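You operate a simulated robot arm through the tools that you are given. There is no shell and no other tool.

The job below is to be done with a simulated robot arm. You get a single attempt, and the scene is never put back.

TASK
Latch the tank lid, stir the glue and feed the glue tray up to MIN.
Fine: latch before the stirrer runs; stir till the streaks are gone, stirrer off, then feed; slide the tray lid shut; spill nothing.

Only the result counts: the job must be done as asked and must still hold three seconds after the hand-in. Knocking over, shifting, dropping, spilling or breaking anything else fails it. Lids that push on must go on centred and level and be pressed home; caps that screw on are set level and turned clockwise until they are tight.

THE ROBOT
A 7-joint arm with a two-finger parallel gripper, fixed in place. Base frame: the origin is at the foot of the arm, x ahead of it, y to its left, z up; the work surface is at about z = 430. Readings come in mm, degrees, newtons and seconds.
Its first joint turns from -166.0 to 166.0 degrees. Payload 4.4 kg.
The TCP is the grasp point between the finger pads, 23 mm short of the fingertips. In the tool frame z runs along the fingers and y along their closing line. Largest opening 94 mm; finger width 38, thickness 10; the body of the gripper, 54 by 96 mm, starts 39 mm behind the TCP.
Orientation is that of the tool frame in the base frame, as a unit quaternion [x, y, z, w]. With the fingers straight down and closing along the base's y, the tool's x points along the base's -x, its y along +y and its z along -z.

THE INTERFACE
- The arm moves only by the tool arm_command. Its argument "steps" is a list of rows, each a list of 3 entries, a list of its own where there are three numbers: the turn, a rotation vector about the tool's x, y, z in units of 45 degrees (1.0 is 45 degrees), then the shift along the tool's x, y, z in units of 400 mm (1.0 is 400 mm), then the gripper command, from -1 (fully open) to 1 (shut), values between in proportion. In form: [[[ax, ay, az], [x, y, z], claw], ...]. A call has 1 to 20 rows; each row is the pose to reach, as a shift and turn from the pose commanded when the call began, along the tool's axes at that moment. A call with a number of a shift or a turn outside -1 to 1 is refused whole. A row lasts 0.2 s, in which the tool goes at most 50 mm and 8.6 degrees; a call with a longer step from one row to the next is refused whole, and so is a gripper value outside its range. Where a pose cannot be reached the arm comes as near as it can. A force on the tool above 60 N (or 10 N above the force at the start of the call, whichever is more), or a blocked arm, ends the call early, and 0.2 s more pass. Each finger travels about 72 mm/s and halts on what it meets, pressing with about 34 N; the grip force reading is that of the motor and also rises with nothing between the fingers. The clock runs only during rows and for 0.2 s after the last one: add rows that repeat a pose to give the fingers time. It gives the time, the measured TCP pose, the force on the tool (base axes), the opening and the grip force at its end, in the units of the frame above (readings bear some noise), with the torque about the TCP (base axes, N m) and any sound that the robot's microphone picked up.
- Cameras (640 x 400 px; columns grow to the right, rows downward): "scene" is fixed at [50, -500.3, 1312.6]; the picture's right is [0.64, -0.77, 0.00], its down [-0.13, -0.11, -0.99] and it looks along [0.76, 0.63, -0.17] (base axes); focal length 288 px, centre (320, 200). "wrist" rides on the gripper at [86, 16, -75] in the tool frame; the picture's right is [-0.18, 0.98, 0.00], its down [-0.58, -0.11, -0.81] and it looks along [-0.79, -0.15, 0.59] (tool axes); focal length 243 px, centre (320, 200).
- snapshot(camera): a new picture of that camera. No time passes.
- measure_at(camera, pixels): for up to 12 pixels [column, row] of the newest picture of that camera ("zoom" is the newest enlarged one), the place [x, y, z] in the base frame of the surface seen there, good to about 2 mm. No time passes.
- close_up(camera, box): a new picture of the part [left, top, right, bottom] of that camera's present view, enlarged. No time passes.
- sign_off(): hands the job in; it is judged then, once.

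Open the gripper and draw the arm clear of the work before you hand the job in, unless the task says otherwise.

The tools are called after "Emit:" by a JSON object that holds its "api" and its "payload". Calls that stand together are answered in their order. arm_command: Moves the arm, as the interface text tells. Its arguments: {"type":"object","properties":{"steps":{"type":"array"}},"required":["steps"]} The other tools are called the same way: snapshot (camera) takes a picture; measure_at (camera, pixels) gives the place of the surface under pixels of a picture; close_up (camera, box) takes an enlarged picture of a part of a camera's view; sign_off () hands the job in.

At the start:

```text
time: 0.0
tcp_pos: [667.4, 15.1, 1368.7]
orientation: [0.0, 1.0, 0.0, -0.001]
ft_force: [-0.2, 0.2, -0.1]
moment: [-0.01, 0.0, 0.0]
gripper_width: 94.0
finger_force: 0.2
```

scene: 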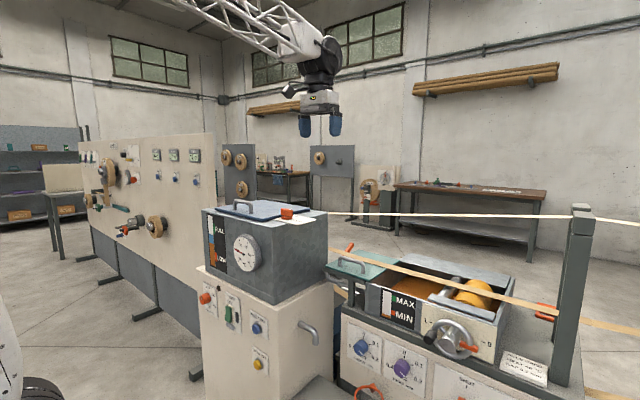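
wrist: 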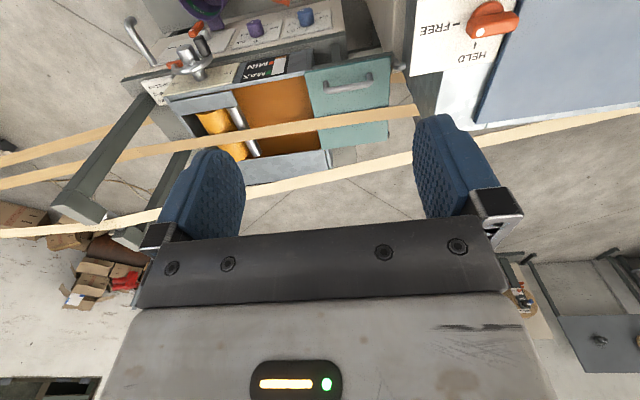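

The scene shows a glue tank with a blue lid (about column 245, row 210), a red latch at (288, 213), and a control panel with buttons below. I'll take enlarged views to read the labels.

Emit:
{"api": "close_up", "payload": {"camera": "scene", "box": [190, 190, 350, 290]}}

Emit:
{"api": "close_up", "payload": {"camera": "scene", "box": [190, 260, 350, 400]}}

Emit:
{"api": "close_up", "payload": {"camera": "scene", "box": [320, 230, 560, 400]}}

Emit:
{"api": "close_up", "payload": {"camera": "wrist", "box": [100, 0, 420, 200]}}

Emit:
{"api": "close_up", "payload": {"camera": "wrist", "box": [400, 0, 640, 150]}}

```text
4.00 times, centred on (270, 240) of scene
```

zoom: 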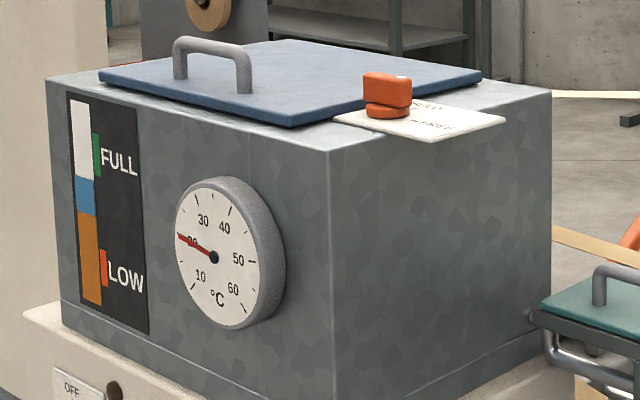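

```text
2.86 times, centred on (270, 330) of scene
```

zoom: 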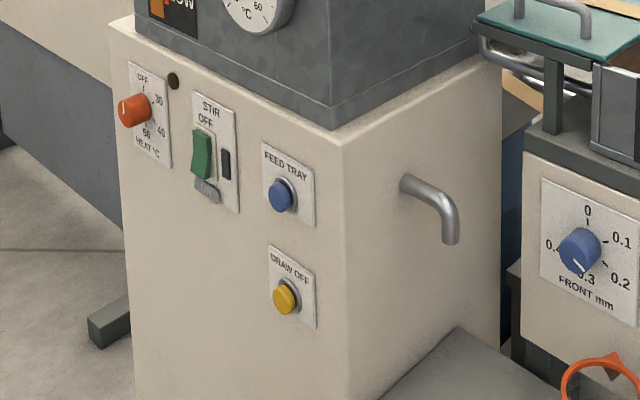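

```text
2.35 times, centred on (440, 315) of scene
```

zoom: 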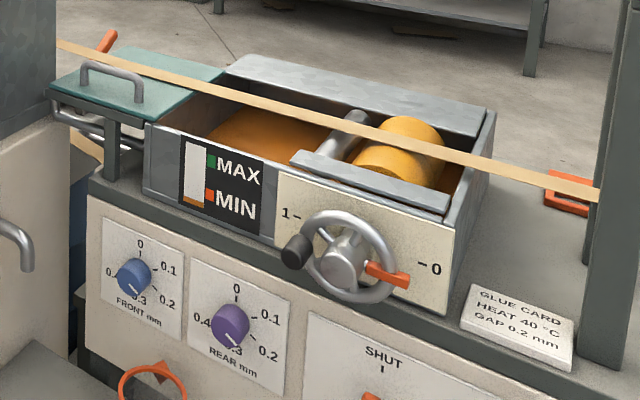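

```text
2.00 times, centred on (260, 100) of wrist
```

zoom: 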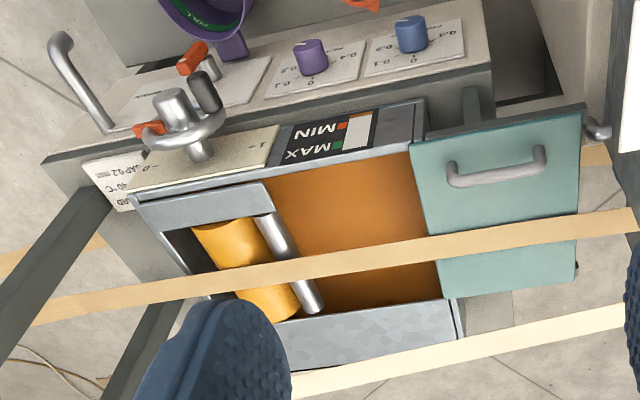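

```text
2.67 times, centred on (520, 75) of wrist
```

zoom: 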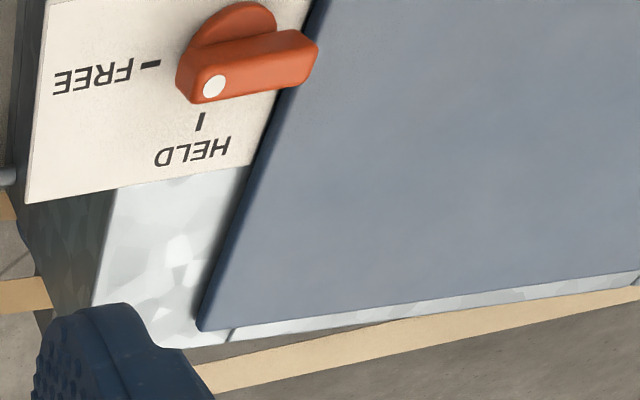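

The latch reads FREE on the left and HELD below in the wrist view. The knob's white dot seems to point to FREE. I'll zoom in on the latch, the stir switch and the buttons, then measure.

Emit:
{"api": "close_up", "payload": {"camera": "scene", "box": [264, 198, 328, 238]}}

Emit:
{"api": "measure_at", "payload": {"camera": "zoom", "pixels": [[150, 150], [230, 90], [250, 60], [300, 70], [220, 130], [270, 140], [340, 140], [420, 170], [250, 250], [100, 200], [180, 110], [265, 90]]}}

Emit:
{"api": "measure_at", "payload": {"camera": "wrist", "pixels": [[480, 31], [500, 22], [515, 18], [487, 5], [475, 45], [455, 24], [430, 70], [490, 90], [560, 60], [600, 20], [480, 120], [445, 110]]}}

Emit:
{"api": "close_up", "payload": {"camera": "scene", "box": [190, 280, 286, 340]}}

```text
10.00 times, centred on (296, 218) of scene
```

zoom: 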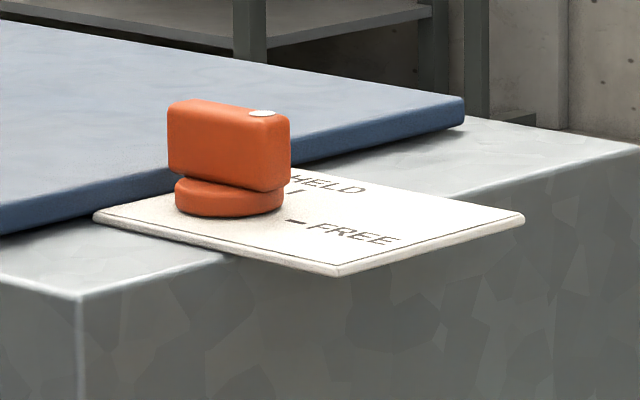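

```text
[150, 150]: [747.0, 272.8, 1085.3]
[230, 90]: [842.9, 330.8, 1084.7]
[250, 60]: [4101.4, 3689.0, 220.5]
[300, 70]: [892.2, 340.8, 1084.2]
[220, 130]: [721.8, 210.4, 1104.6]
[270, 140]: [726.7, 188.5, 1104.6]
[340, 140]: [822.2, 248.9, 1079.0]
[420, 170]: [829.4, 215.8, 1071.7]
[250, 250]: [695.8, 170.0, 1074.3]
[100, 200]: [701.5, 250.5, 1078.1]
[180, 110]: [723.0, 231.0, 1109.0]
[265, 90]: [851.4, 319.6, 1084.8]
```

```text
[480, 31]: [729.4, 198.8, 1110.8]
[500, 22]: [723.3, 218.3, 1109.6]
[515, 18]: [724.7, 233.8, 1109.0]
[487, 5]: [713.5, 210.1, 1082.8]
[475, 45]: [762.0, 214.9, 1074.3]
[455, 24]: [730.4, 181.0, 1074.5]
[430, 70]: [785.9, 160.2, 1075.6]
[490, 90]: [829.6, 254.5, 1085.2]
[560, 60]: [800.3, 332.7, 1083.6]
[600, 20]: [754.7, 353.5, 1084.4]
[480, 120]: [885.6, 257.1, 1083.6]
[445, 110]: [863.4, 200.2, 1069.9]
```

```text
6.67 times, centred on (238, 310) of scene
```

zoom: 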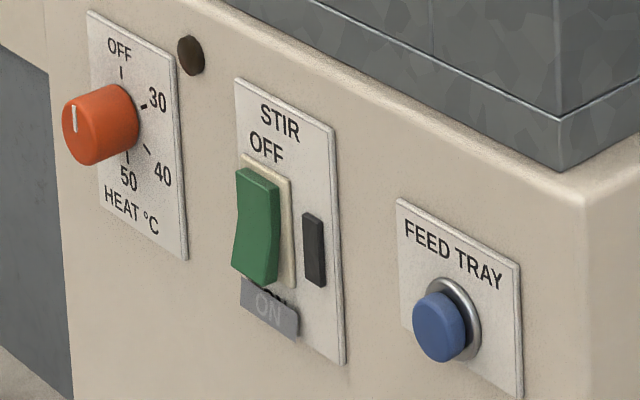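

The latch bar lies along y with its white dot at y≈188 (FREE), and HELD is toward +x. So it needs a quarter turn, counterclockwise seen from above. Next I look at the level gauges and measure the panel.

Emit:
{"api": "close_up", "payload": {"camera": "scene", "box": [200, 206, 248, 278]}}

Emit:
{"api": "close_up", "payload": {"camera": "scene", "box": [370, 275, 434, 335]}}

Emit:
{"api": "close_up", "payload": {"camera": "scene", "box": [218, 295, 250, 335]}}

Emit:
{"api": "measure_at", "payload": {"camera": "scene", "pixels": [[227, 310], [231, 308], [227, 320], [237, 317], [256, 328], [263, 322], [259, 365], [206, 298], [222, 300], [240, 330], [198, 267], [331, 288]]}}

Emit:
{"api": "measure_at", "payload": {"camera": "scene", "pixels": [[362, 258], [333, 262], [351, 260], [346, 270], [400, 278], [375, 264], [398, 288], [430, 300], [470, 290], [500, 340], [330, 213], [400, 267]]}}

```text
5.56 times, centred on (224, 242) of scene
```

zoom: 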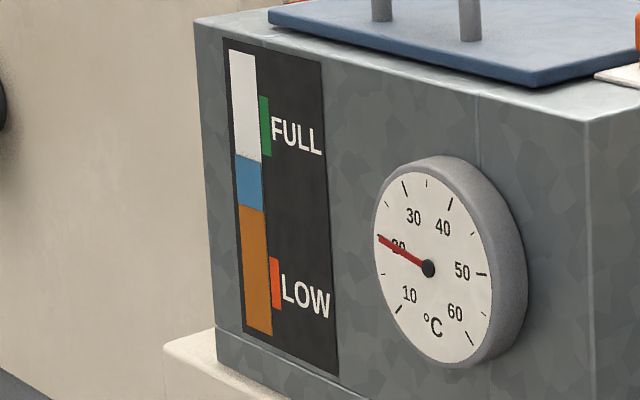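

```text
6.67 times, centred on (402, 305) of scene
```

zoom: 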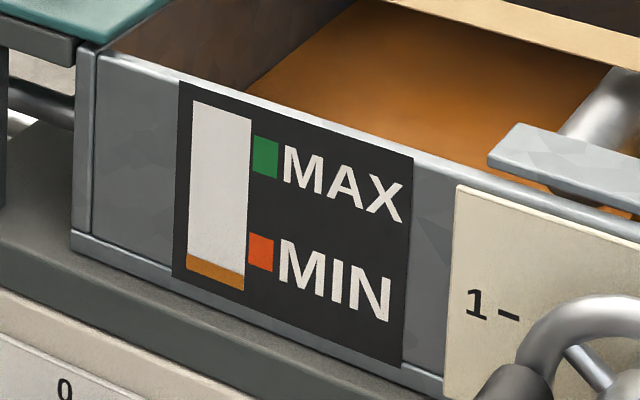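

```text
10.00 times, centred on (234, 315) of scene
```

zoom: 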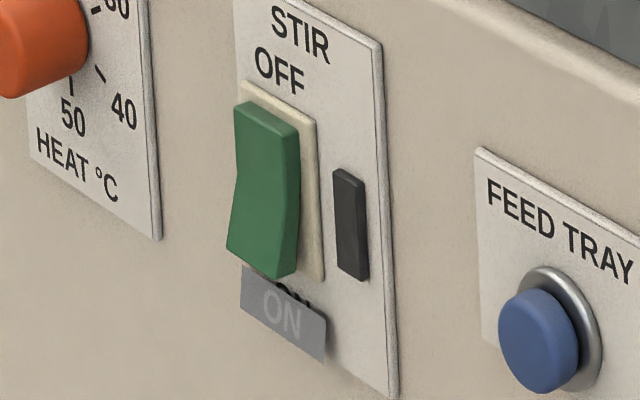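

```text
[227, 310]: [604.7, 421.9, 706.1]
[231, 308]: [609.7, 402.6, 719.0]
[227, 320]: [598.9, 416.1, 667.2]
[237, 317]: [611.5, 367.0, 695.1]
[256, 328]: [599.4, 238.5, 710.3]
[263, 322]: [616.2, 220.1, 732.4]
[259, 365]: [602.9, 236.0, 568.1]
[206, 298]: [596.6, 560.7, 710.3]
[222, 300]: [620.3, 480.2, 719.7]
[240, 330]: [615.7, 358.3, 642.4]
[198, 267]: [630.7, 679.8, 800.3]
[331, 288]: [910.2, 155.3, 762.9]
```

```text
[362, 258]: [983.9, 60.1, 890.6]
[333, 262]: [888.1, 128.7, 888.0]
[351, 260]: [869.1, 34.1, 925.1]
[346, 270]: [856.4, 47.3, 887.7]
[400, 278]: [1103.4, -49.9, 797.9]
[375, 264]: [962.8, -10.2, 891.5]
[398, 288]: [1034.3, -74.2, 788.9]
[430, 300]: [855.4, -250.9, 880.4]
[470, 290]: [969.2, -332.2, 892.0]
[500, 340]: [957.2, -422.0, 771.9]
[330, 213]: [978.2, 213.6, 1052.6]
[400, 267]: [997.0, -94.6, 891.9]
```

The tank gauge shows a separate blue layer above the brown, probably the unmixed glue. The tray gauge sits below MIN. Before moving I measure the obstacles: the lid handle, the dial, the strips over the tray and the teal tray lid.

Emit:
{"api": "measure_at", "payload": {"camera": "scene", "pixels": [[236, 208], [243, 200], [252, 205], [247, 250], [255, 240], [360, 260], [410, 270], [470, 286], [540, 306], [440, 217], [560, 219], [380, 256]]}}

Emit:
{"api": "measure_at", "payload": {"camera": "wrist", "pixels": [[250, 131], [330, 119], [400, 109], [150, 150], [290, 185], [345, 85], [325, 91], [368, 76], [310, 75], [388, 60], [390, 130], [325, 145]]}}

Emit:
{"api": "measure_at", "payload": {"camera": "wrist", "pixels": [[275, 115], [280, 100], [275, 65], [300, 60], [240, 110], [215, 120], [235, 150], [320, 160], [285, 165], [190, 105], [250, 70], [200, 70]]}}

```text
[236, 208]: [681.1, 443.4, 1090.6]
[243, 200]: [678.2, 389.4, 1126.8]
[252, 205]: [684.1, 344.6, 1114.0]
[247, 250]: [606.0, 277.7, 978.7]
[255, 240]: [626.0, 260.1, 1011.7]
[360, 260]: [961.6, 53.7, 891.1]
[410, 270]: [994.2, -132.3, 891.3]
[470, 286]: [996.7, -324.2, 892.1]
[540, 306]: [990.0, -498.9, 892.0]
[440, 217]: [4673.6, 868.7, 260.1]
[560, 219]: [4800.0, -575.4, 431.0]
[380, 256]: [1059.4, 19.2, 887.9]
```

```text
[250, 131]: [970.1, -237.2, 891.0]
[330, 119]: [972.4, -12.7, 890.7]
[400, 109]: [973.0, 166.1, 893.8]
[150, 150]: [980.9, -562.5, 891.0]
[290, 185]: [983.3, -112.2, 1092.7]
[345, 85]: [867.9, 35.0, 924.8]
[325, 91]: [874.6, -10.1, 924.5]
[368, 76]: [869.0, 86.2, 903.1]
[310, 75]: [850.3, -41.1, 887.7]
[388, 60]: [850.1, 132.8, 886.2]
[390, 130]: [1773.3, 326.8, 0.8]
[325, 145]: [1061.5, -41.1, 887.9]
```

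```text
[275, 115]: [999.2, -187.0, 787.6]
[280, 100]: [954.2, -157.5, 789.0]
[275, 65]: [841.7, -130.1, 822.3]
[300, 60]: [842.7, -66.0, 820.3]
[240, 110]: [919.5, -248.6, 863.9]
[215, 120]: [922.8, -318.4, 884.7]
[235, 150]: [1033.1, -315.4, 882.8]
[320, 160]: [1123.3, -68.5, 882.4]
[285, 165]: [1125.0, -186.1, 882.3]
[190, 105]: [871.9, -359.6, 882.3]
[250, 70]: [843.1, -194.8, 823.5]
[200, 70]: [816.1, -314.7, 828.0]
```

The strip over the tray is at x≈970–1000, z≈891. The tray lid handle is at x≈869, y −10 to 86, z≈925, so it is reachable in front of the strip. Next I zoom in on the latch with the wrist camera to measure the bar's edges.

Emit:
{"api": "close_up", "payload": {"camera": "wrist", "box": [456, 0, 536, 50]}}

Emit:
{"api": "measure_at", "payload": {"camera": "zoom", "pixels": [[110, 230], [110, 290], [100, 200], [280, 130], [310, 90], [330, 170], [180, 270], [120, 250], [200, 60], [240, 220], [330, 130], [160, 190]]}}

```text
8.00 times, centred on (496, 25) of wrist
```

zoom: 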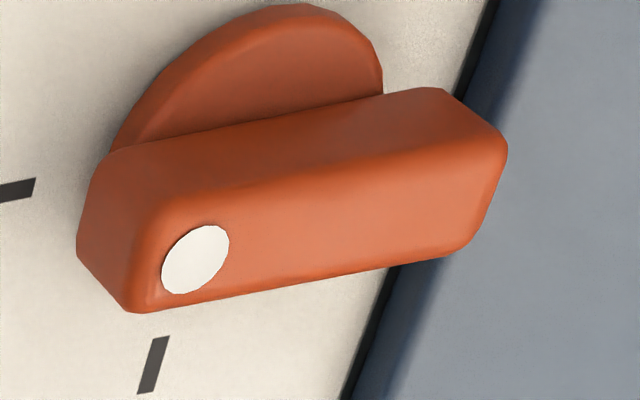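

```text
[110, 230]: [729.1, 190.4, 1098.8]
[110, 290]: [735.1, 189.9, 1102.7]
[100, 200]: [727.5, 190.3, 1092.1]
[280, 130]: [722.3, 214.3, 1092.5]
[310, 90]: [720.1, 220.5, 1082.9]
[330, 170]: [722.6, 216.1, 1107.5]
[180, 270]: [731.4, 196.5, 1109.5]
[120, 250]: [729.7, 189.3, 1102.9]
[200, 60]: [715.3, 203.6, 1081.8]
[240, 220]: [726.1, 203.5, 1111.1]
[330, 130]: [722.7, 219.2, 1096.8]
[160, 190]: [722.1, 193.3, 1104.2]
```

The bar spans x≈722–737 and y≈189–238. I measure the tick marks and the lid edge to pin down the pivot.

Emit:
{"api": "measure_at", "payload": {"camera": "zoom", "pixels": [[15, 190], [153, 365], [165, 340], [140, 390], [30, 185], [430, 100], [500, 150], [440, 245], [400, 300], [470, 40], [300, 10], [375, 60]]}}

```text
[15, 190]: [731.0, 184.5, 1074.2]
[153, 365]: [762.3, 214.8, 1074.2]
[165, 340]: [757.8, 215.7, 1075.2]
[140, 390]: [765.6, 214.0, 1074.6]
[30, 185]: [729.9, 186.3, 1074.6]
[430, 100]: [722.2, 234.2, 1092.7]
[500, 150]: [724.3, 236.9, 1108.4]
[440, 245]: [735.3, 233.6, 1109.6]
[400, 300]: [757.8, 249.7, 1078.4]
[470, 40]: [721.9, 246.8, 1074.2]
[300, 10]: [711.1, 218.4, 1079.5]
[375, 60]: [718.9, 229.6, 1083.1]
```

The ticks give a pivot of about (730.5, 214), with the bar top at z≈1110. I move above it with the gripper open and start turning the tool so the fingers will close along x.

Emit:
{"api": "arm_command", "payload": {"steps": [[[0, 0, 0.15], [-0.0225, 0.0711, 0.0603], -1], [[0, 0, 0.3], [-0.045, 0.1421, 0.1205], -1], [[0, 0, 0.45], [-0.0675, 0.2132, 0.1808], -1], [[0, 0, 0.6], [-0.09, 0.2843, 0.241], -1], [[0, 0, 0.75], [-0.1125, 0.3554, 0.3013], -1], [[0, 0, 0.9], [-0.135, 0.4264, 0.3615], -1], [[0, 0, 1.0], [-0.1575, 0.4975, 0.4218], -1], [[0, 0, 1.0], [-0.1575, 0.4975, 0.4218], -1]]}}

```text
time: 1.8
tcp_pos: [731.0, 214.3, 1196.8]
orientation: [0.384, 0.923, 0.0, 0.0]
ft_force: [-0.6, 0.1, 0.2]
moment: [0.01, 0.01, 0.01]
gripper_width: 94.2
finger_force: 0.2
```

The tool is at (731, 214, 1197) and turned 45°. I turn the remaining 45° in place.

Emit:
{"api": "arm_command", "payload": {"steps": [[[0, 0, 0.18], [0, 0, 0], -1], [[0, 0, 0.36], [0, 0, 0], -1], [[0, 0, 0.54], [0, 0, 0], -1], [[0, 0, 0.72], [0, 0, 0], -1], [[0, 0, 0.9], [0, 0, 0], -1], [[0, 0, 1.0], [0, 0, 0], -1], [[0, 0, 1.0], [0, 0, 0], -1]]}}

Emit:
{"api": "snapshot", "payload": {"camera": "wrist"}}

Emit:
{"api": "snapshot", "payload": {"camera": "scene"}}

```text
time: 3.4
tcp_pos: [730.4, 214.0, 1199.4]
orientation: [0.708, 0.707, -0.001, 0.001]
ft_force: [-1.2, -0.8, -0.2]
moment: [0.02, -0.02, 0.0]
gripper_width: 94.0
finger_force: 0.0
```

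```text
taken
```

wrist: 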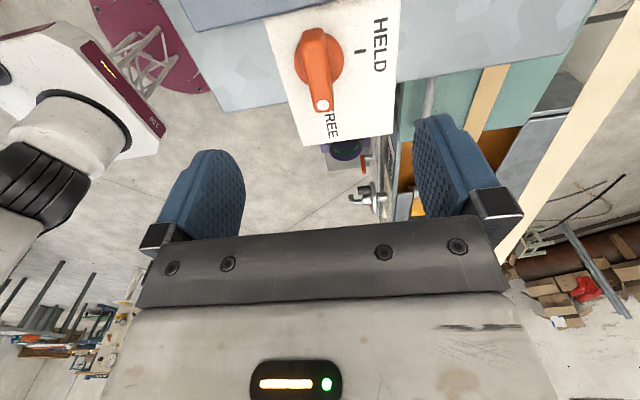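

```text
taken
```

scene: 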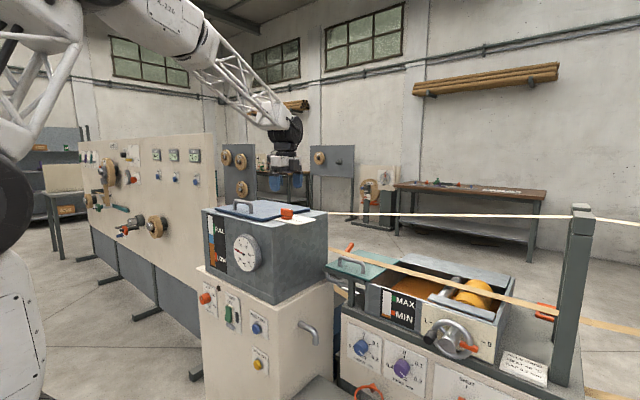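

The tool y axis now lies along base x and the knob is visible at (320, 70) in the wrist view. I re-measure the bar from this view before going down.

Emit:
{"api": "close_up", "payload": {"camera": "wrist", "box": [270, 10, 400, 130]}}

Emit:
{"api": "measure_at", "payload": {"camera": "wrist", "pixels": [[318, 35], [320, 104], [318, 70], [310, 70], [326, 70], [308, 40], [325, 40], [312, 100], [330, 100], [340, 65], [297, 60], [330, 112]]}}

```text
3.33 times, centred on (335, 70) of wrist
```

zoom: 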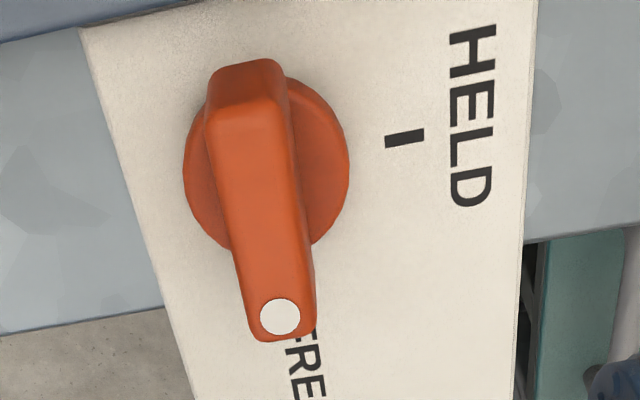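

```text
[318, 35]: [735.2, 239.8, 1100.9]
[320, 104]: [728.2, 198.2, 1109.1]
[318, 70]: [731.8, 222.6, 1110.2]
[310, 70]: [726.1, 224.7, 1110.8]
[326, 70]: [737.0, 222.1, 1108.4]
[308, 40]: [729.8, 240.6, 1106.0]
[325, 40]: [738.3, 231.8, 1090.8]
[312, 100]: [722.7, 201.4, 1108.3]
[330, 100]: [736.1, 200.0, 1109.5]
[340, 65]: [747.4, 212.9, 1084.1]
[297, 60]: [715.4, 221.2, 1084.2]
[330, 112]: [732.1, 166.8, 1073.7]
```

The bar centre is confirmed at about (730.5, 214.5). I descend to TCP z≈1110 and close on it.

Emit:
{"api": "arm_command", "payload": {"steps": [[[0, 0, 0], [0, 0, 0.075], -1], [[0, 0, 0], [0, 0, 0.15], -1], [[0, 0, 0], [0, 0, 0.2225], -1], [[0, 0, 0], [0, 0, 0.2225], 1], [[0, 0, 0], [0, 0, 0.2225], 1], [[0, 0, 0], [0, 0, 0.2225], 1], [[0, 0, 0], [0, 0, 0.2225], 1], [[0, 0, 0], [0, 0, 0.2225], 1]]}}

Emit:
{"api": "snapshot", "payload": {"camera": "wrist"}}

```text
time: 5.2
tcp_pos: [729.0, 212.1, 1111.4]
orientation: [0.706, 0.708, -0.002, -0.002]
ft_force: [-22.1, -4.8, 5.9]
moment: [0.47, -0.43, 0.06]
gripper_width: 15.9
finger_force: 44.5
stopped in row 8: the force on the tool passed its limit at 62 N (the readings are from after the stop); the commanded pose is now the measured one
```

```text
taken
```

wrist: 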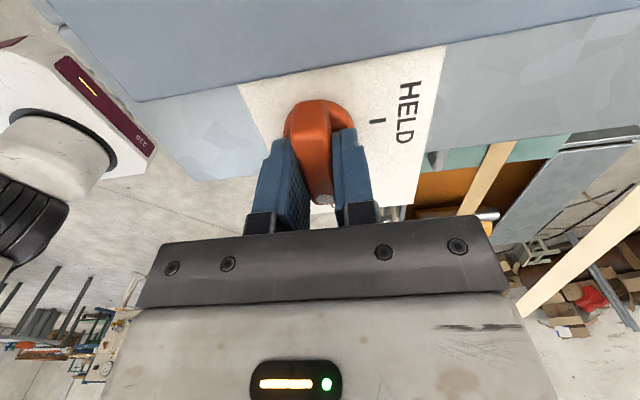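

The bar is gripped at 15.9 mm opening. A side force of −22 N in x shows the grip is slightly off-centre, so I nudge the tool about 1 mm in −x to ease it.

Emit:
{"api": "arm_command", "payload": {"steps": [[[0, 0, 0], [0, -0.0025, 0], 1], [[0, 0, 0], [0, -0.0025, 0], 1]]}}

```text
time: 5.8
tcp_pos: [730.2, 210.6, 1110.3]
orientation: [0.707, 0.707, -0.001, 0.0]
ft_force: [-5.2, -3.8, 7.7]
moment: [-1.42, -0.37, 0.02]
gripper_width: 15.9
finger_force: 45.5
```

The force has dropped to about 5 N. I take one more reading in place to average the position before turning.

Emit:
{"api": "arm_command", "payload": {"steps": [[[0, 0, 0], [0, 0, 0], 1]]}}

Emit:
{"api": "close_up", "payload": {"camera": "wrist", "box": [230, 70, 430, 240]}}

```text
time: 6.2
tcp_pos: [728.4, 212.4, 1111.4]
orientation: [0.707, 0.707, -0.001, 0.0]
ft_force: [0.9, -5.7, 8.5]
moment: [-1.47, -0.42, 0.0]
gripper_width: 15.8
finger_force: 44.7
```

```text
2.35 times, centred on (330, 155) of wrist
```

zoom: 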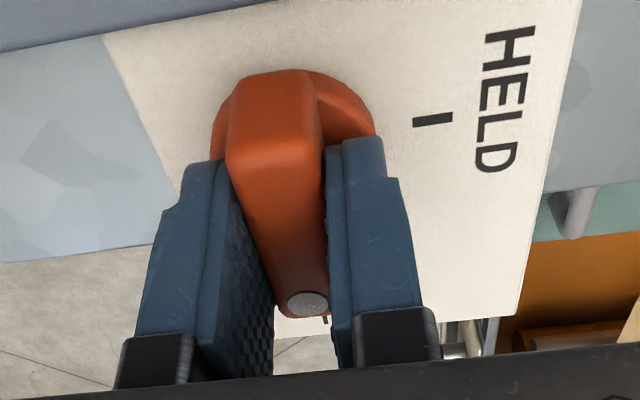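

The average TCP is about (729, 212) and the forces are small. I turn the knob the first 45° counterclockwise from above (tool z negative), swinging the TCP slightly about the pivot.

Emit:
{"api": "arm_command", "payload": {"steps": [[[0, 0, -0.1], [0, 0.0006, 0], 1], [[0, 0, -0.2], [0.0001, 0.0011, 0], 1], [[0, 0, -0.3], [0.0002, 0.0017, 0], 1], [[0, 0, -0.4], [0.0002, 0.0022, 0], 1], [[0, 0, -0.5], [0.0003, 0.0028, 0], 1], [[0, 0, -0.6], [0.0004, 0.0033, 0], 1], [[0, 0, -0.7], [0.0005, 0.0039, 0], 1], [[0, 0, -0.8], [0.0005, 0.0044, 0], 1], [[0, 0, -0.9], [0.0006, 0.005, 0], 1], [[0, 0, -1.0], [0.0006, 0.0055, 0], 1]]}}

Emit:
{"api": "snapshot", "payload": {"camera": "wrist"}}

```text
time: 8.4
tcp_pos: [732.7, 212.4, 1109.2]
orientation: [0.382, 0.924, 0.0, -0.001]
ft_force: [30.3, 3.3, 13.7]
moment: [-0.42, -1.28, -0.1]
gripper_width: 16.0
finger_force: 44.8
```

```text
taken
```

wrist: 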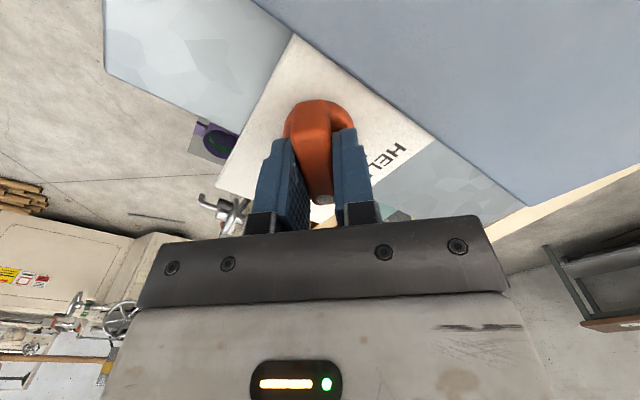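

The knob follows, now at 45°. The force of +30 N in x suggests easing the tool about 1.5 mm toward +x, so I do that while turning the last 45°.

Emit:
{"api": "arm_command", "payload": {"steps": [[[0, 0, -0.05], [-0.0025, 0.0026, 0], 1], [[0, 0, -0.15], [-0.0025, 0.003, 0], 1], [[0, 0, -0.25], [-0.0024, 0.0035, 0], 1], [[0, 0, -0.35], [-0.0023, 0.004, 0], 1], [[0, 0, -0.45], [-0.0022, 0.0046, 0], 1], [[0, 0, -0.55], [-0.0021, 0.0052, 0], 1], [[0, 0, -0.65], [-0.002, 0.0058, 0], 1], [[0, 0, -0.75], [-0.0019, 0.0064, 0], 1], [[0, 0, -0.85], [-0.0018, 0.007, 0], 1], [[0, 0, -0.95], [-0.0017, 0.0076, 0], 1], [[0, 0, -1.0], [-0.0017, 0.0078, 0], 1]]}}

Emit:
{"api": "snapshot", "payload": {"camera": "wrist"}}

```text
time: 10.0
tcp_pos: [734.3, 215.0, 1110.3]
orientation: [0.139, 0.99, 0.0, -0.002]
ft_force: [-9.1, 12.6, 0.9]
moment: [0.28, -0.18, -0.01]
gripper_width: 16.0
finger_force: 44.7
stopped in row 8: the force on the tool passed its limit at 61 N (the readings are from after the stop); the commanded pose is now the measured one
```

```text
taken
```

wrist: 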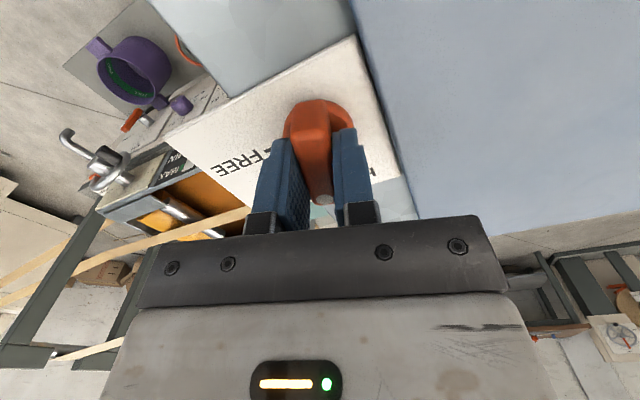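

The turn stopped at 61 N with about 16° left, and the reading has settled to about 15 N. I continue gently, shifting slightly to relieve the side force.

Emit:
{"api": "arm_command", "payload": {"steps": [[[0, 0, -0.04], [0.0008, 0.0007, 0], 1], [[0, 0, -0.08], [0.0012, 0.001, 0], 1], [[0, 0, -0.12], [0.0014, 0.0012, 0], 1], [[0, 0, -0.16], [0.0016, 0.0014, 0], 1], [[0, 0, -0.18], [0.0016, 0.0014, 0], 1]]}}

```text
time: 11.2
tcp_pos: [733.8, 214.5, 1110.6]
orientation: [0.067, 0.998, 0.0, -0.001]
ft_force: [-1.1, 31.2, 7.8]
moment: [0.51, 1.41, -0.08]
gripper_width: 16.0
finger_force: 45.4
```

About 8° remain, with +31 N in y. I shift about 1.5 mm in +y and finish the turn.

Emit:
{"api": "arm_command", "payload": {"steps": [[[0, 0, -0.02], [0.0003, 0.002, 0], 1], [[0, 0, -0.05], [0.0004, 0.0035, 0], 1], [[0, 0, -0.09], [0.0005, 0.0042, 0], 1], [[0, 0, -0.13], [0.0005, 0.0047, 0], 1], [[0, 0, -0.17], [0.0005, 0.005, 0], 1], [[0, 0, -0.17], [0.0005, 0.005, 0], 1]]}}

Emit:
{"api": "snapshot", "payload": {"camera": "wrist"}}

Emit:
{"api": "close_up", "payload": {"camera": "scene", "box": [254, 190, 334, 240]}}

```text
time: 12.6
tcp_pos: [732.9, 215.5, 1110.4]
orientation: [0.001, 1.0, 0.0, -0.001]
ft_force: [-3.3, -43.9, 16.6]
moment: [-0.58, -0.51, 0.16]
gripper_width: 15.8
finger_force: 44.8
```

```text
taken
```

wrist: 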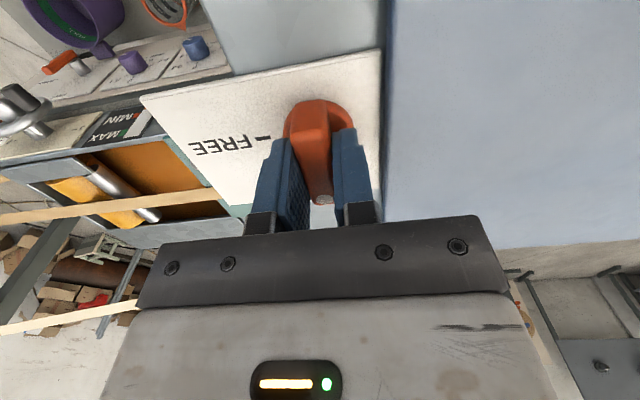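

```text
8.00 times, centred on (294, 215) of scene
```

zoom: 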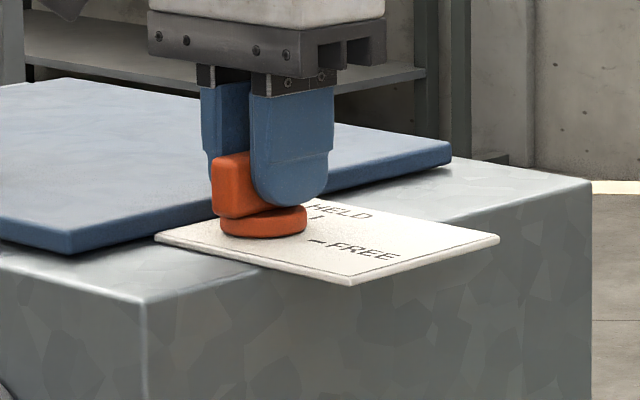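

The bar now points along +x to HELD, and the hand is back at its nominal orientation. I ease the side force, open only to about 36 mm so the fingers stay off the lid, and rise.

Emit:
{"api": "arm_command", "payload": {"steps": [[[0, 0, 0], [0, -0.0015, 0], 1], [[0, 0, 0], [0, -0.0028, 0], 1], [[0, 0, 0], [0, -0.0028, 0], 0.23], [[0, 0, 0], [0, -0.0028, 0], 0.23], [[0, 0, 0], [0, -0.0028, 0], 0.23], [[0, 0, 0], [0, -0.0028, -0.1], 0.23], [[0, 0, 0], [0, -0.0028, -0.2], 0.23], [[0, 0, 0], [0, -0.0028, -0.3], 0.23], [[0, 0, 0], [0, -0.0028, -0.3], 0.23]]}}

Emit:
{"api": "snapshot", "payload": {"camera": "wrist"}}

Emit:
{"api": "close_up", "payload": {"camera": "scene", "box": [264, 198, 328, 238]}}

```text
time: 14.6
tcp_pos: [732.7, 213.5, 1229.4]
orientation: [0.002, 1.0, 0.0, -0.002]
ft_force: [0.2, 0.5, 0.3]
moment: [0.0, 0.02, -0.01]
gripper_width: 36.0
finger_force: 0.1
```

```text
taken
```

wrist: 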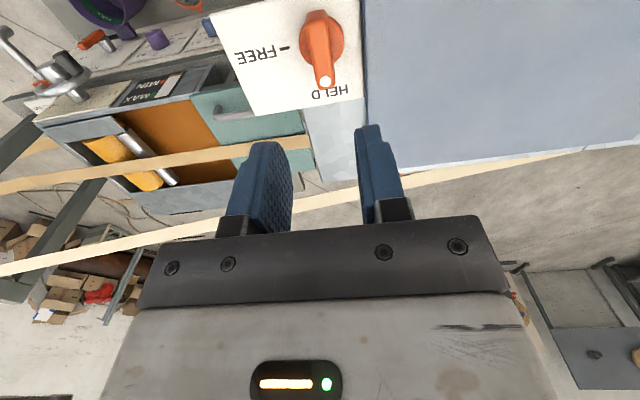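

```text
10.00 times, centred on (296, 218) of scene
```

zoom: 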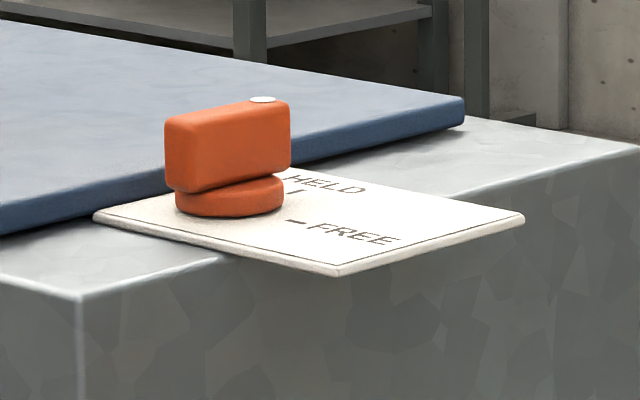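

The knob looks turned to HELD. I check the bar's angle with measurements.

Emit:
{"api": "close_up", "payload": {"camera": "wrist", "box": [270, 0, 370, 110]}}

Emit:
{"api": "measure_at", "payload": {"camera": "zoom", "pixels": [[205, 290], [170, 60], [180, 180], [150, 180], [215, 180], [155, 280], [225, 240], [140, 90], [205, 90], [60, 172], [160, 330], [190, 200]]}}

```text
3.64 times, centred on (320, 55) of wrist
```

zoom: 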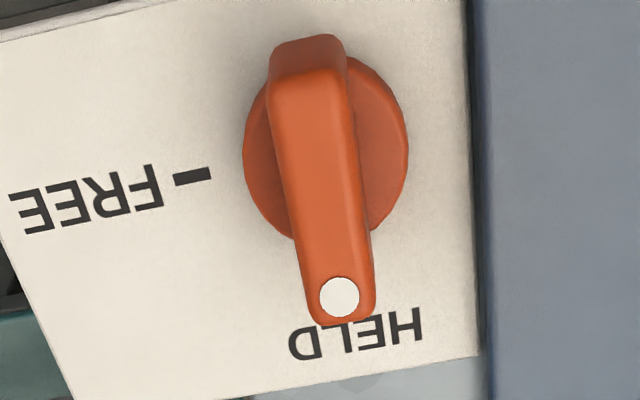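

```text
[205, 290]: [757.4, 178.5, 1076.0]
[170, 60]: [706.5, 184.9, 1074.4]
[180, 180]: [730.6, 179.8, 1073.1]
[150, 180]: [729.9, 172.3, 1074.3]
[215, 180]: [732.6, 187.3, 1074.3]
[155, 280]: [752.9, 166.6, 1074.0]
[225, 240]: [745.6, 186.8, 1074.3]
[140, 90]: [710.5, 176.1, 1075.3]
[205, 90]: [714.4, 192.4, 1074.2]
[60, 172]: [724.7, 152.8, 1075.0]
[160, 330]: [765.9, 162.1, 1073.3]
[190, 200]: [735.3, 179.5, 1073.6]
```

I picked the wrong pixels, since the knob is around (320, 180) in this zoom. I measure the knob itself again.

Emit:
{"api": "measure_at", "payload": {"camera": "zoom", "pixels": [[338, 297], [310, 90], [283, 110], [345, 110], [298, 240], [362, 240], [310, 310], [372, 300], [270, 150], [400, 150], [330, 200], [320, 150]]}}

```text
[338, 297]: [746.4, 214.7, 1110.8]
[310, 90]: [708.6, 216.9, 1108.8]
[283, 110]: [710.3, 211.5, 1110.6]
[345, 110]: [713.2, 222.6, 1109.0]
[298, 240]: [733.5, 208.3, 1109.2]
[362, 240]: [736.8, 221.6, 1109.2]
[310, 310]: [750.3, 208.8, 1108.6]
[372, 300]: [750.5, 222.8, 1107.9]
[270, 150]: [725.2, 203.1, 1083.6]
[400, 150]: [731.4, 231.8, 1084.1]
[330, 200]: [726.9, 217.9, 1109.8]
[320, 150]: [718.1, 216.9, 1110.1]
```

The bar axis is parallel to x, with the dot at (746, 215), so the latch is in HELD. Now I swing to the front of the panel, at about (450, 400, 1229), pitch the tool 45° toward +x and close the fingers.

Emit:
{"api": "arm_command", "payload": {"steps": [[[0, -0.125, 0], [0.0885, 0.0584, 0], 1], [[0, -0.25, 0], [0.177, 0.1169, 0], 1], [[0, -0.375, 0], [0.2655, 0.1753, 0], 1], [[0, -0.5, 0], [0.354, 0.2338, 0], 1], [[0, -0.625, 0], [0.4425, 0.2922, 0], 1], [[0, -0.75, 0], [0.531, 0.3507, 0], 1], [[0, -0.875, 0], [0.6195, 0.4091, 0], 1], [[0, -1.0, 0], [0.7075, 0.4675, 0], 1], [[0, -1.0, 0], [0.7075, 0.4675, 0], 1]]}}

Emit:
{"api": "snapshot", "payload": {"camera": "wrist"}}

Emit:
{"api": "snapshot", "payload": {"camera": "scene"}}

```text
time: 16.6
tcp_pos: [449.3, 402.1, 1231.6]
orientation: [0.0, 0.924, -0.001, 0.381]
ft_force: [0.3, 0.1, -0.5]
moment: [-0.02, -0.02, -0.01]
gripper_width: 0.0
finger_force: 34.3
```

```text
taken
```

wrist: 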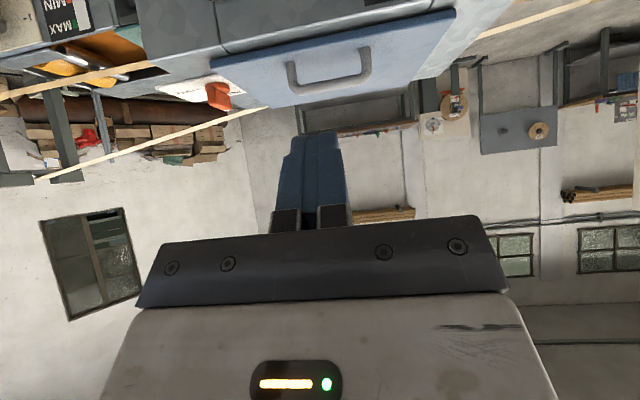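

```text
taken
```

scene: 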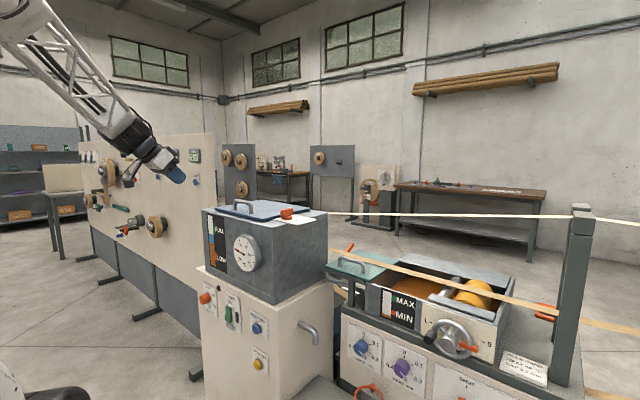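

The hand is at (449, 402, 1232) and pitched 45° with the fingers shut. I go straight down in front of the panel to about z=740 to look at the stir switch.

Emit:
{"api": "arm_command", "payload": {"steps": [[[0, 0, 0], [0.0724, 0, 0.0724], 1], [[0, 0, 0], [0.1448, 0, 0.1448], 1], [[0, 0, 0], [0.2172, 0, 0.2172], 1], [[0, 0, 0], [0.2896, 0, 0.2896], 1], [[0, 0, 0], [0.362, 0, 0.362], 1], [[0, 0, 0], [0.4344, 0, 0.4344], 1], [[0, 0, 0], [0.5068, 0, 0.5068], 1], [[0, 0, 0], [0.5792, 0, 0.5792], 1], [[0, 0, 0], [0.6516, 0, 0.6516], 1], [[0, 0, 0], [0.724, 0, 0.724], 1], [[0, 0, 0], [0.7964, 0, 0.7964], 1], [[0, 0, 0], [0.8688, 0, 0.8688], 1], [[0, 0, 0], [0.8688, 0, 0.8688], 1]]}}

Emit:
{"api": "snapshot", "payload": {"camera": "wrist"}}

Emit:
{"api": "snapshot", "payload": {"camera": "scene"}}

```text
time: 19.4
tcp_pos: [450.9, 401.7, 739.4]
orientation: [0.001, 0.925, 0.0, 0.381]
ft_force: [0.4, -0.1, -0.2]
moment: [-0.01, -0.02, -0.02]
gripper_width: 0.1
finger_force: 34.1
```

```text
taken
```

wrist: 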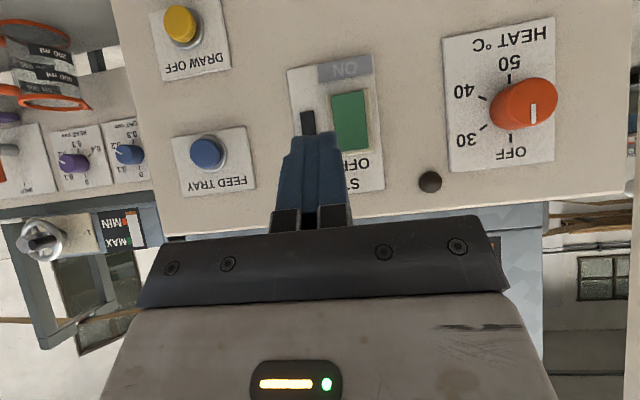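

```text
taken
```

scene: 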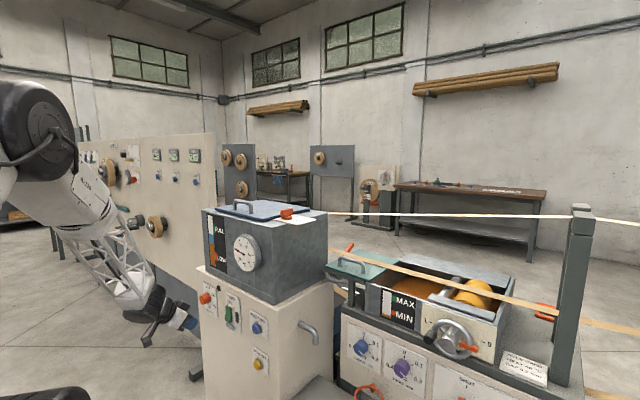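

Now the wrist camera sees the STIR switch (350, 120), upside down, with the gray ON plate at (345, 70). I zoom in and measure the rocker, lamp and feed button.

Emit:
{"api": "close_up", "payload": {"camera": "wrist", "box": [270, 40, 400, 200]}}

Emit:
{"api": "measure_at", "payload": {"camera": "wrist", "pixels": [[350, 95], [350, 120], [350, 145], [336, 95], [366, 95], [337, 145], [368, 145], [345, 70], [308, 122], [375, 120], [320, 75], [370, 68]]}}

Emit:
{"api": "measure_at", "payload": {"camera": "wrist", "pixels": [[206, 152], [192, 145], [215, 150], [206, 138], [206, 165], [180, 25], [195, 30], [250, 120], [175, 170], [240, 190], [530, 110], [430, 182]]}}

```text
2.50 times, centred on (335, 120) of wrist
```

zoom: 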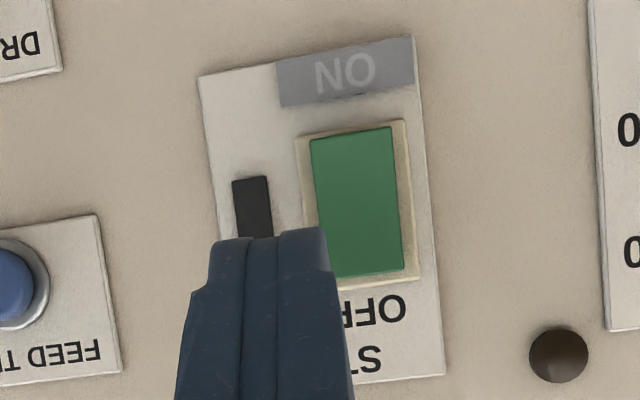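

```text
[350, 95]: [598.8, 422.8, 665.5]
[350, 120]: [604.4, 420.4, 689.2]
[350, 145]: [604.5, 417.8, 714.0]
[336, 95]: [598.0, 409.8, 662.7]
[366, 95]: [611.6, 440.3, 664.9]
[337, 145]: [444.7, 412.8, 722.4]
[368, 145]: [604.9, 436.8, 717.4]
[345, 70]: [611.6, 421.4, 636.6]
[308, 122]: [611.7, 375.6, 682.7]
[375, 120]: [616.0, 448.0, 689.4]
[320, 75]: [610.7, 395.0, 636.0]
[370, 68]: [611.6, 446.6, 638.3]
```

```text
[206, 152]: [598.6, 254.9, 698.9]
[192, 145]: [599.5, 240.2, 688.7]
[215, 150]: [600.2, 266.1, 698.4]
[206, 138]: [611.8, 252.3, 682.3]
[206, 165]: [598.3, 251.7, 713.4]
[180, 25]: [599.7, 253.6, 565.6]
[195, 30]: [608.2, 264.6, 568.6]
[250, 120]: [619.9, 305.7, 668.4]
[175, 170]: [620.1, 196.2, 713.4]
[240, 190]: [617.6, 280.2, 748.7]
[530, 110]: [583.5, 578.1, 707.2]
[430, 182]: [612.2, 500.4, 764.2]
```

The rocker spans y≈409–437 and z≈662–718, with its bottom half proud at x≈598. That is the ON end; its top, OFF, is pressed in. I approach to about (555, 421, 675), just short of the lower half.

Emit:
{"api": "arm_command", "payload": {"steps": [[[0, 0, 0], [-0.0177, 0.0125, 0.0743], 1], [[0, 0, 0], [-0.0353, 0.025, 0.1485], 1], [[0, 0, 0], [-0.053, 0.0375, 0.2228], 1], [[0, 0, 0], [-0.0707, 0.05, 0.297], 1], [[0, 0, 0], [-0.0707, 0.05, 0.297], 1]]}}

Emit:
{"api": "snapshot", "payload": {"camera": "wrist"}}

Emit:
{"api": "close_up", "payload": {"camera": "scene", "box": [180, 270, 290, 360]}}

```text
time: 20.6
tcp_pos: [553.8, 422.7, 674.8]
orientation: [0.001, 0.924, 0.0, 0.382]
ft_force: [-0.3, -0.8, 0.3]
moment: [0.01, 0.02, 0.02]
gripper_width: 0.0
finger_force: 33.9
```

```text
taken
```

wrist: 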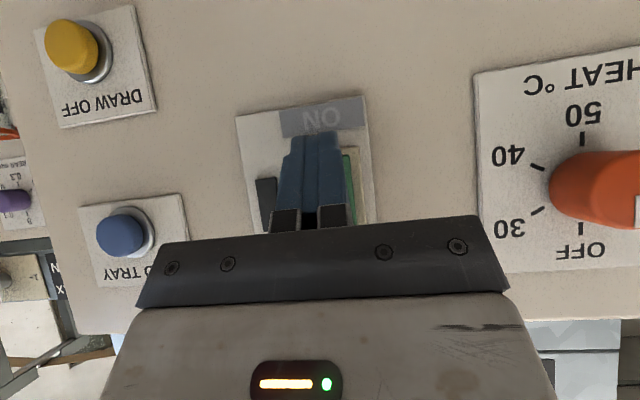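

```text
4.44 times, centred on (235, 315) of scene
```

zoom: 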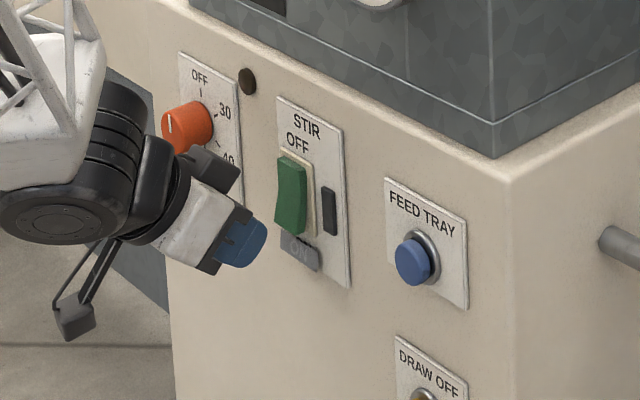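

The fingertips are about 18 mm short of the rocker's lower half. I press slowly in +x by about 25 mm, which should flip it to ON, and then check.

Emit:
{"api": "arm_command", "payload": {"steps": [[[0, 0, 0], [-0.0088, 0, 0.0088], 1], [[0, 0, 0], [-0.0177, 0, 0.0177], 1], [[0, 0, 0], [-0.0239, 0, 0.0239], 1], [[0, 0, 0], [-0.0283, 0, 0.0283], 1], [[0, 0, 0], [-0.0327, 0, 0.0327], 1], [[0, 0, 0], [-0.0371, 0, 0.0371], 1], [[0, 0, 0], [-0.0407, 0, 0.0407], 1], [[0, 0, 0], [-0.0442, 0, 0.0442], 1]]}}

Emit:
{"api": "close_up", "payload": {"camera": "scene", "box": [180, 270, 290, 360]}}

Emit:
{"api": "close_up", "payload": {"camera": "scene", "box": [200, 206, 248, 278]}}

```text
time: 22.2
tcp_pos: [573.6, 422.6, 672.2]
orientation: [0.0, 0.925, -0.002, 0.38]
ft_force: [-18.6, 4.4, 2.6]
moment: [-0.11, -0.03, 0.11]
gripper_width: 0.2
finger_force: 33.7
heard: click
stopped in row 8: the force on the tool passed its limit at 72 N (the readings are from after the stop); the commanded pose is now the measured one
```

```text
4.44 times, centred on (235, 315) of scene
```

zoom: 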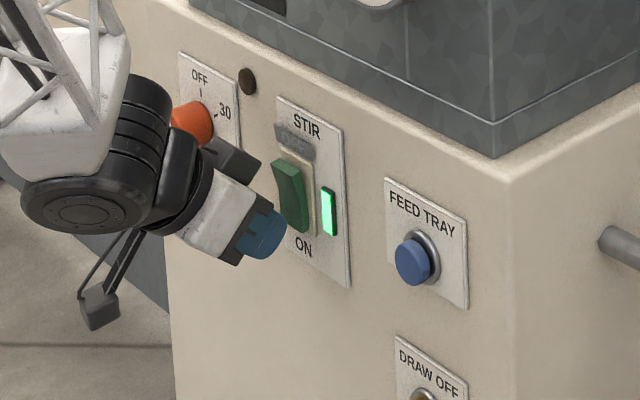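

```text
5.56 times, centred on (224, 242) of scene
```

zoom: 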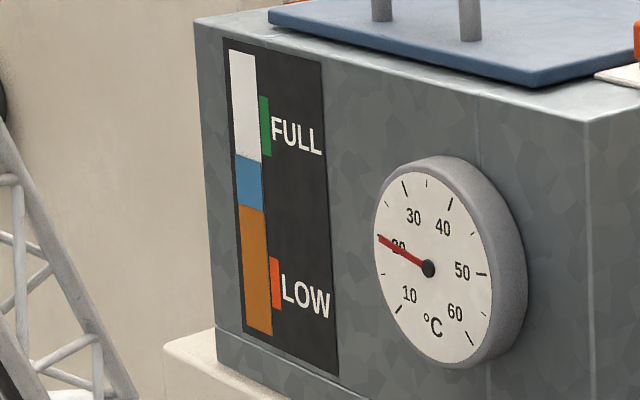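

A click was heard and the green lamp is lit, so the stirrer is on. I back off 25 mm and wait while watching the tank's sight gauge.

Emit:
{"api": "arm_command", "payload": {"steps": [[[0, 0, 0], [0.0221, 0, -0.0221], 1], [[0, 0, 0], [0.0442, 0, -0.0442], 1], [[0, 0, 0], [0.0442, 0, -0.0442], 1], [[0, 0, 0], [0.0442, 0, -0.0442], 1], [[0, 0, 0], [0.0442, 0, -0.0442], 1], [[0, 0, 0], [0.0442, 0, -0.0442], 1], [[0, 0, 0], [0.0442, 0, -0.0442], 1], [[0, 0, 0], [0.0442, 0, -0.0442], 1], [[0, 0, 0], [0.0442, 0, -0.0442], 1], [[0, 0, 0], [0.0442, 0, -0.0442], 1]]}}

Emit:
{"api": "close_up", "payload": {"camera": "scene", "box": [200, 206, 248, 278]}}

Emit:
{"api": "snapshot", "payload": {"camera": "scene"}}

Emit:
{"api": "snapshot", "payload": {"camera": "wrist"}}

```text
time: 24.4
tcp_pos: [548.7, 421.6, 673.5]
orientation: [0.0, 0.925, -0.001, 0.381]
ft_force: [-0.1, -0.4, 0.7]
moment: [-0.04, -0.01, 0.0]
gripper_width: 0.0
finger_force: 33.9
```

```text
5.56 times, centred on (224, 242) of scene
```

zoom: 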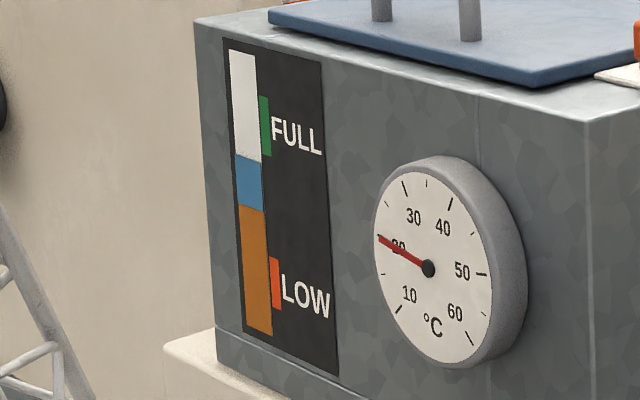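

```text
taken
```

scene: 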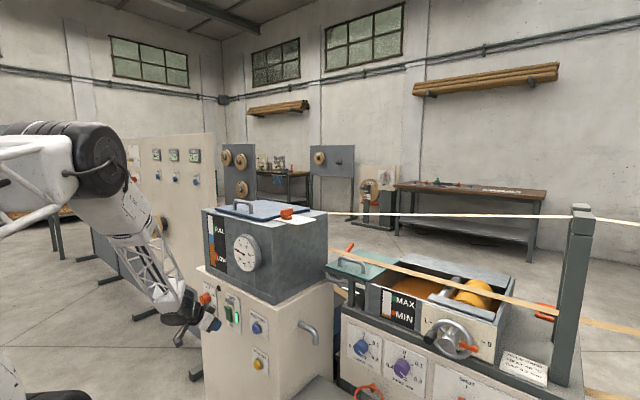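

```text
taken
```

wrist: 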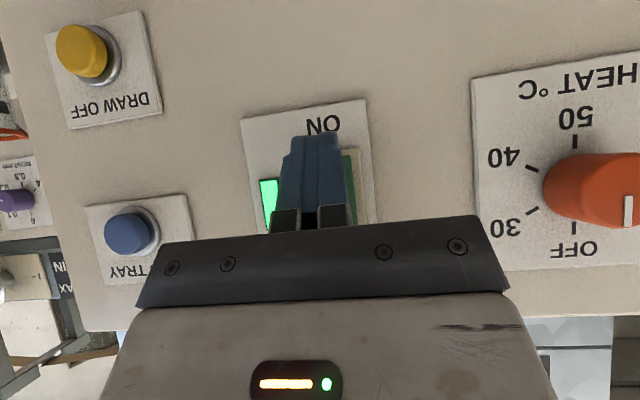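

The lamp stays lit and the gauge has not visibly changed after about 2 s. I keep waiting.

Emit:
{"api": "arm_command", "payload": {"steps": [[[0, 0, 0], [0, 0, 0], 1], [[0, 0, 0], [0, 0, 0], 1], [[0, 0, 0], [0, 0, 0], 1], [[0, 0, 0], [0, 0, 0], 1], [[0, 0, 0], [0, 0, 0], 1], [[0, 0, 0], [0, 0, 0], 1], [[0, 0, 0], [0, 0, 0], 1], [[0, 0, 0], [0, 0, 0], 1], [[0, 0, 0], [0, 0, 0], 1], [[0, 0, 0], [0, 0, 0], 1], [[0, 0, 0], [0, 0, 0], 1], [[0, 0, 0], [0, 0, 0], 1], [[0, 0, 0], [0, 0, 0], 1], [[0, 0, 0], [0, 0, 0], 1], [[0, 0, 0], [0, 0, 0], 1], [[0, 0, 0], [0, 0, 0], 1], [[0, 0, 0], [0, 0, 0], 1], [[0, 0, 0], [0, 0, 0], 1], [[0, 0, 0], [0, 0, 0], 1], [[0, 0, 0], [0, 0, 0], 1]]}}

Emit:
{"api": "close_up", "payload": {"camera": "scene", "box": [200, 206, 248, 278]}}

Emit:
{"api": "close_up", "payload": {"camera": "scene", "box": [320, 230, 560, 400]}}

```text
time: 28.6
tcp_pos: [551.1, 422.2, 672.7]
orientation: [0.0, 0.925, 0.0, 0.38]
ft_force: [0.4, 0.7, 0.1]
moment: [0.0, 0.01, 0.01]
gripper_width: 0.2
finger_force: 33.4
```

```text
5.56 times, centred on (224, 242) of scene
```

zoom: 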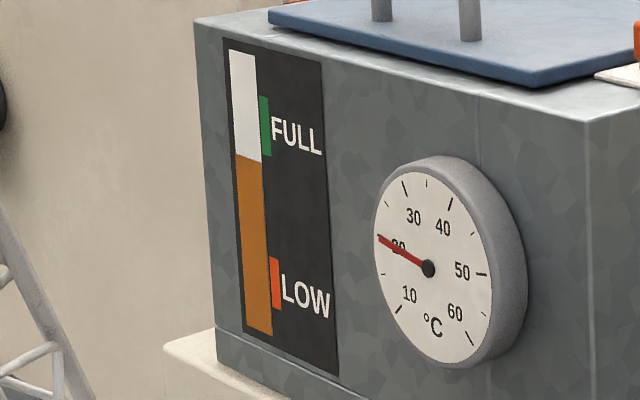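

```text
2.35 times, centred on (440, 315) of scene
```

zoom: 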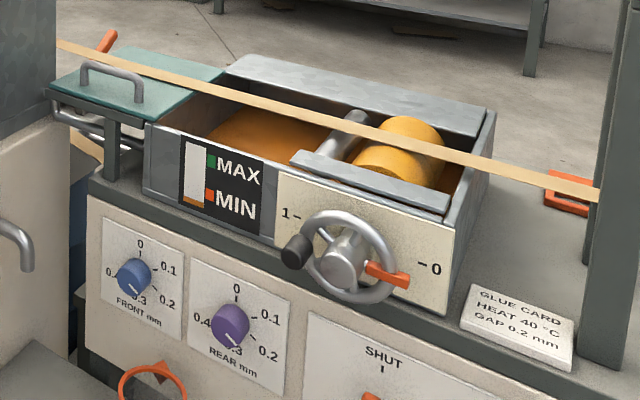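

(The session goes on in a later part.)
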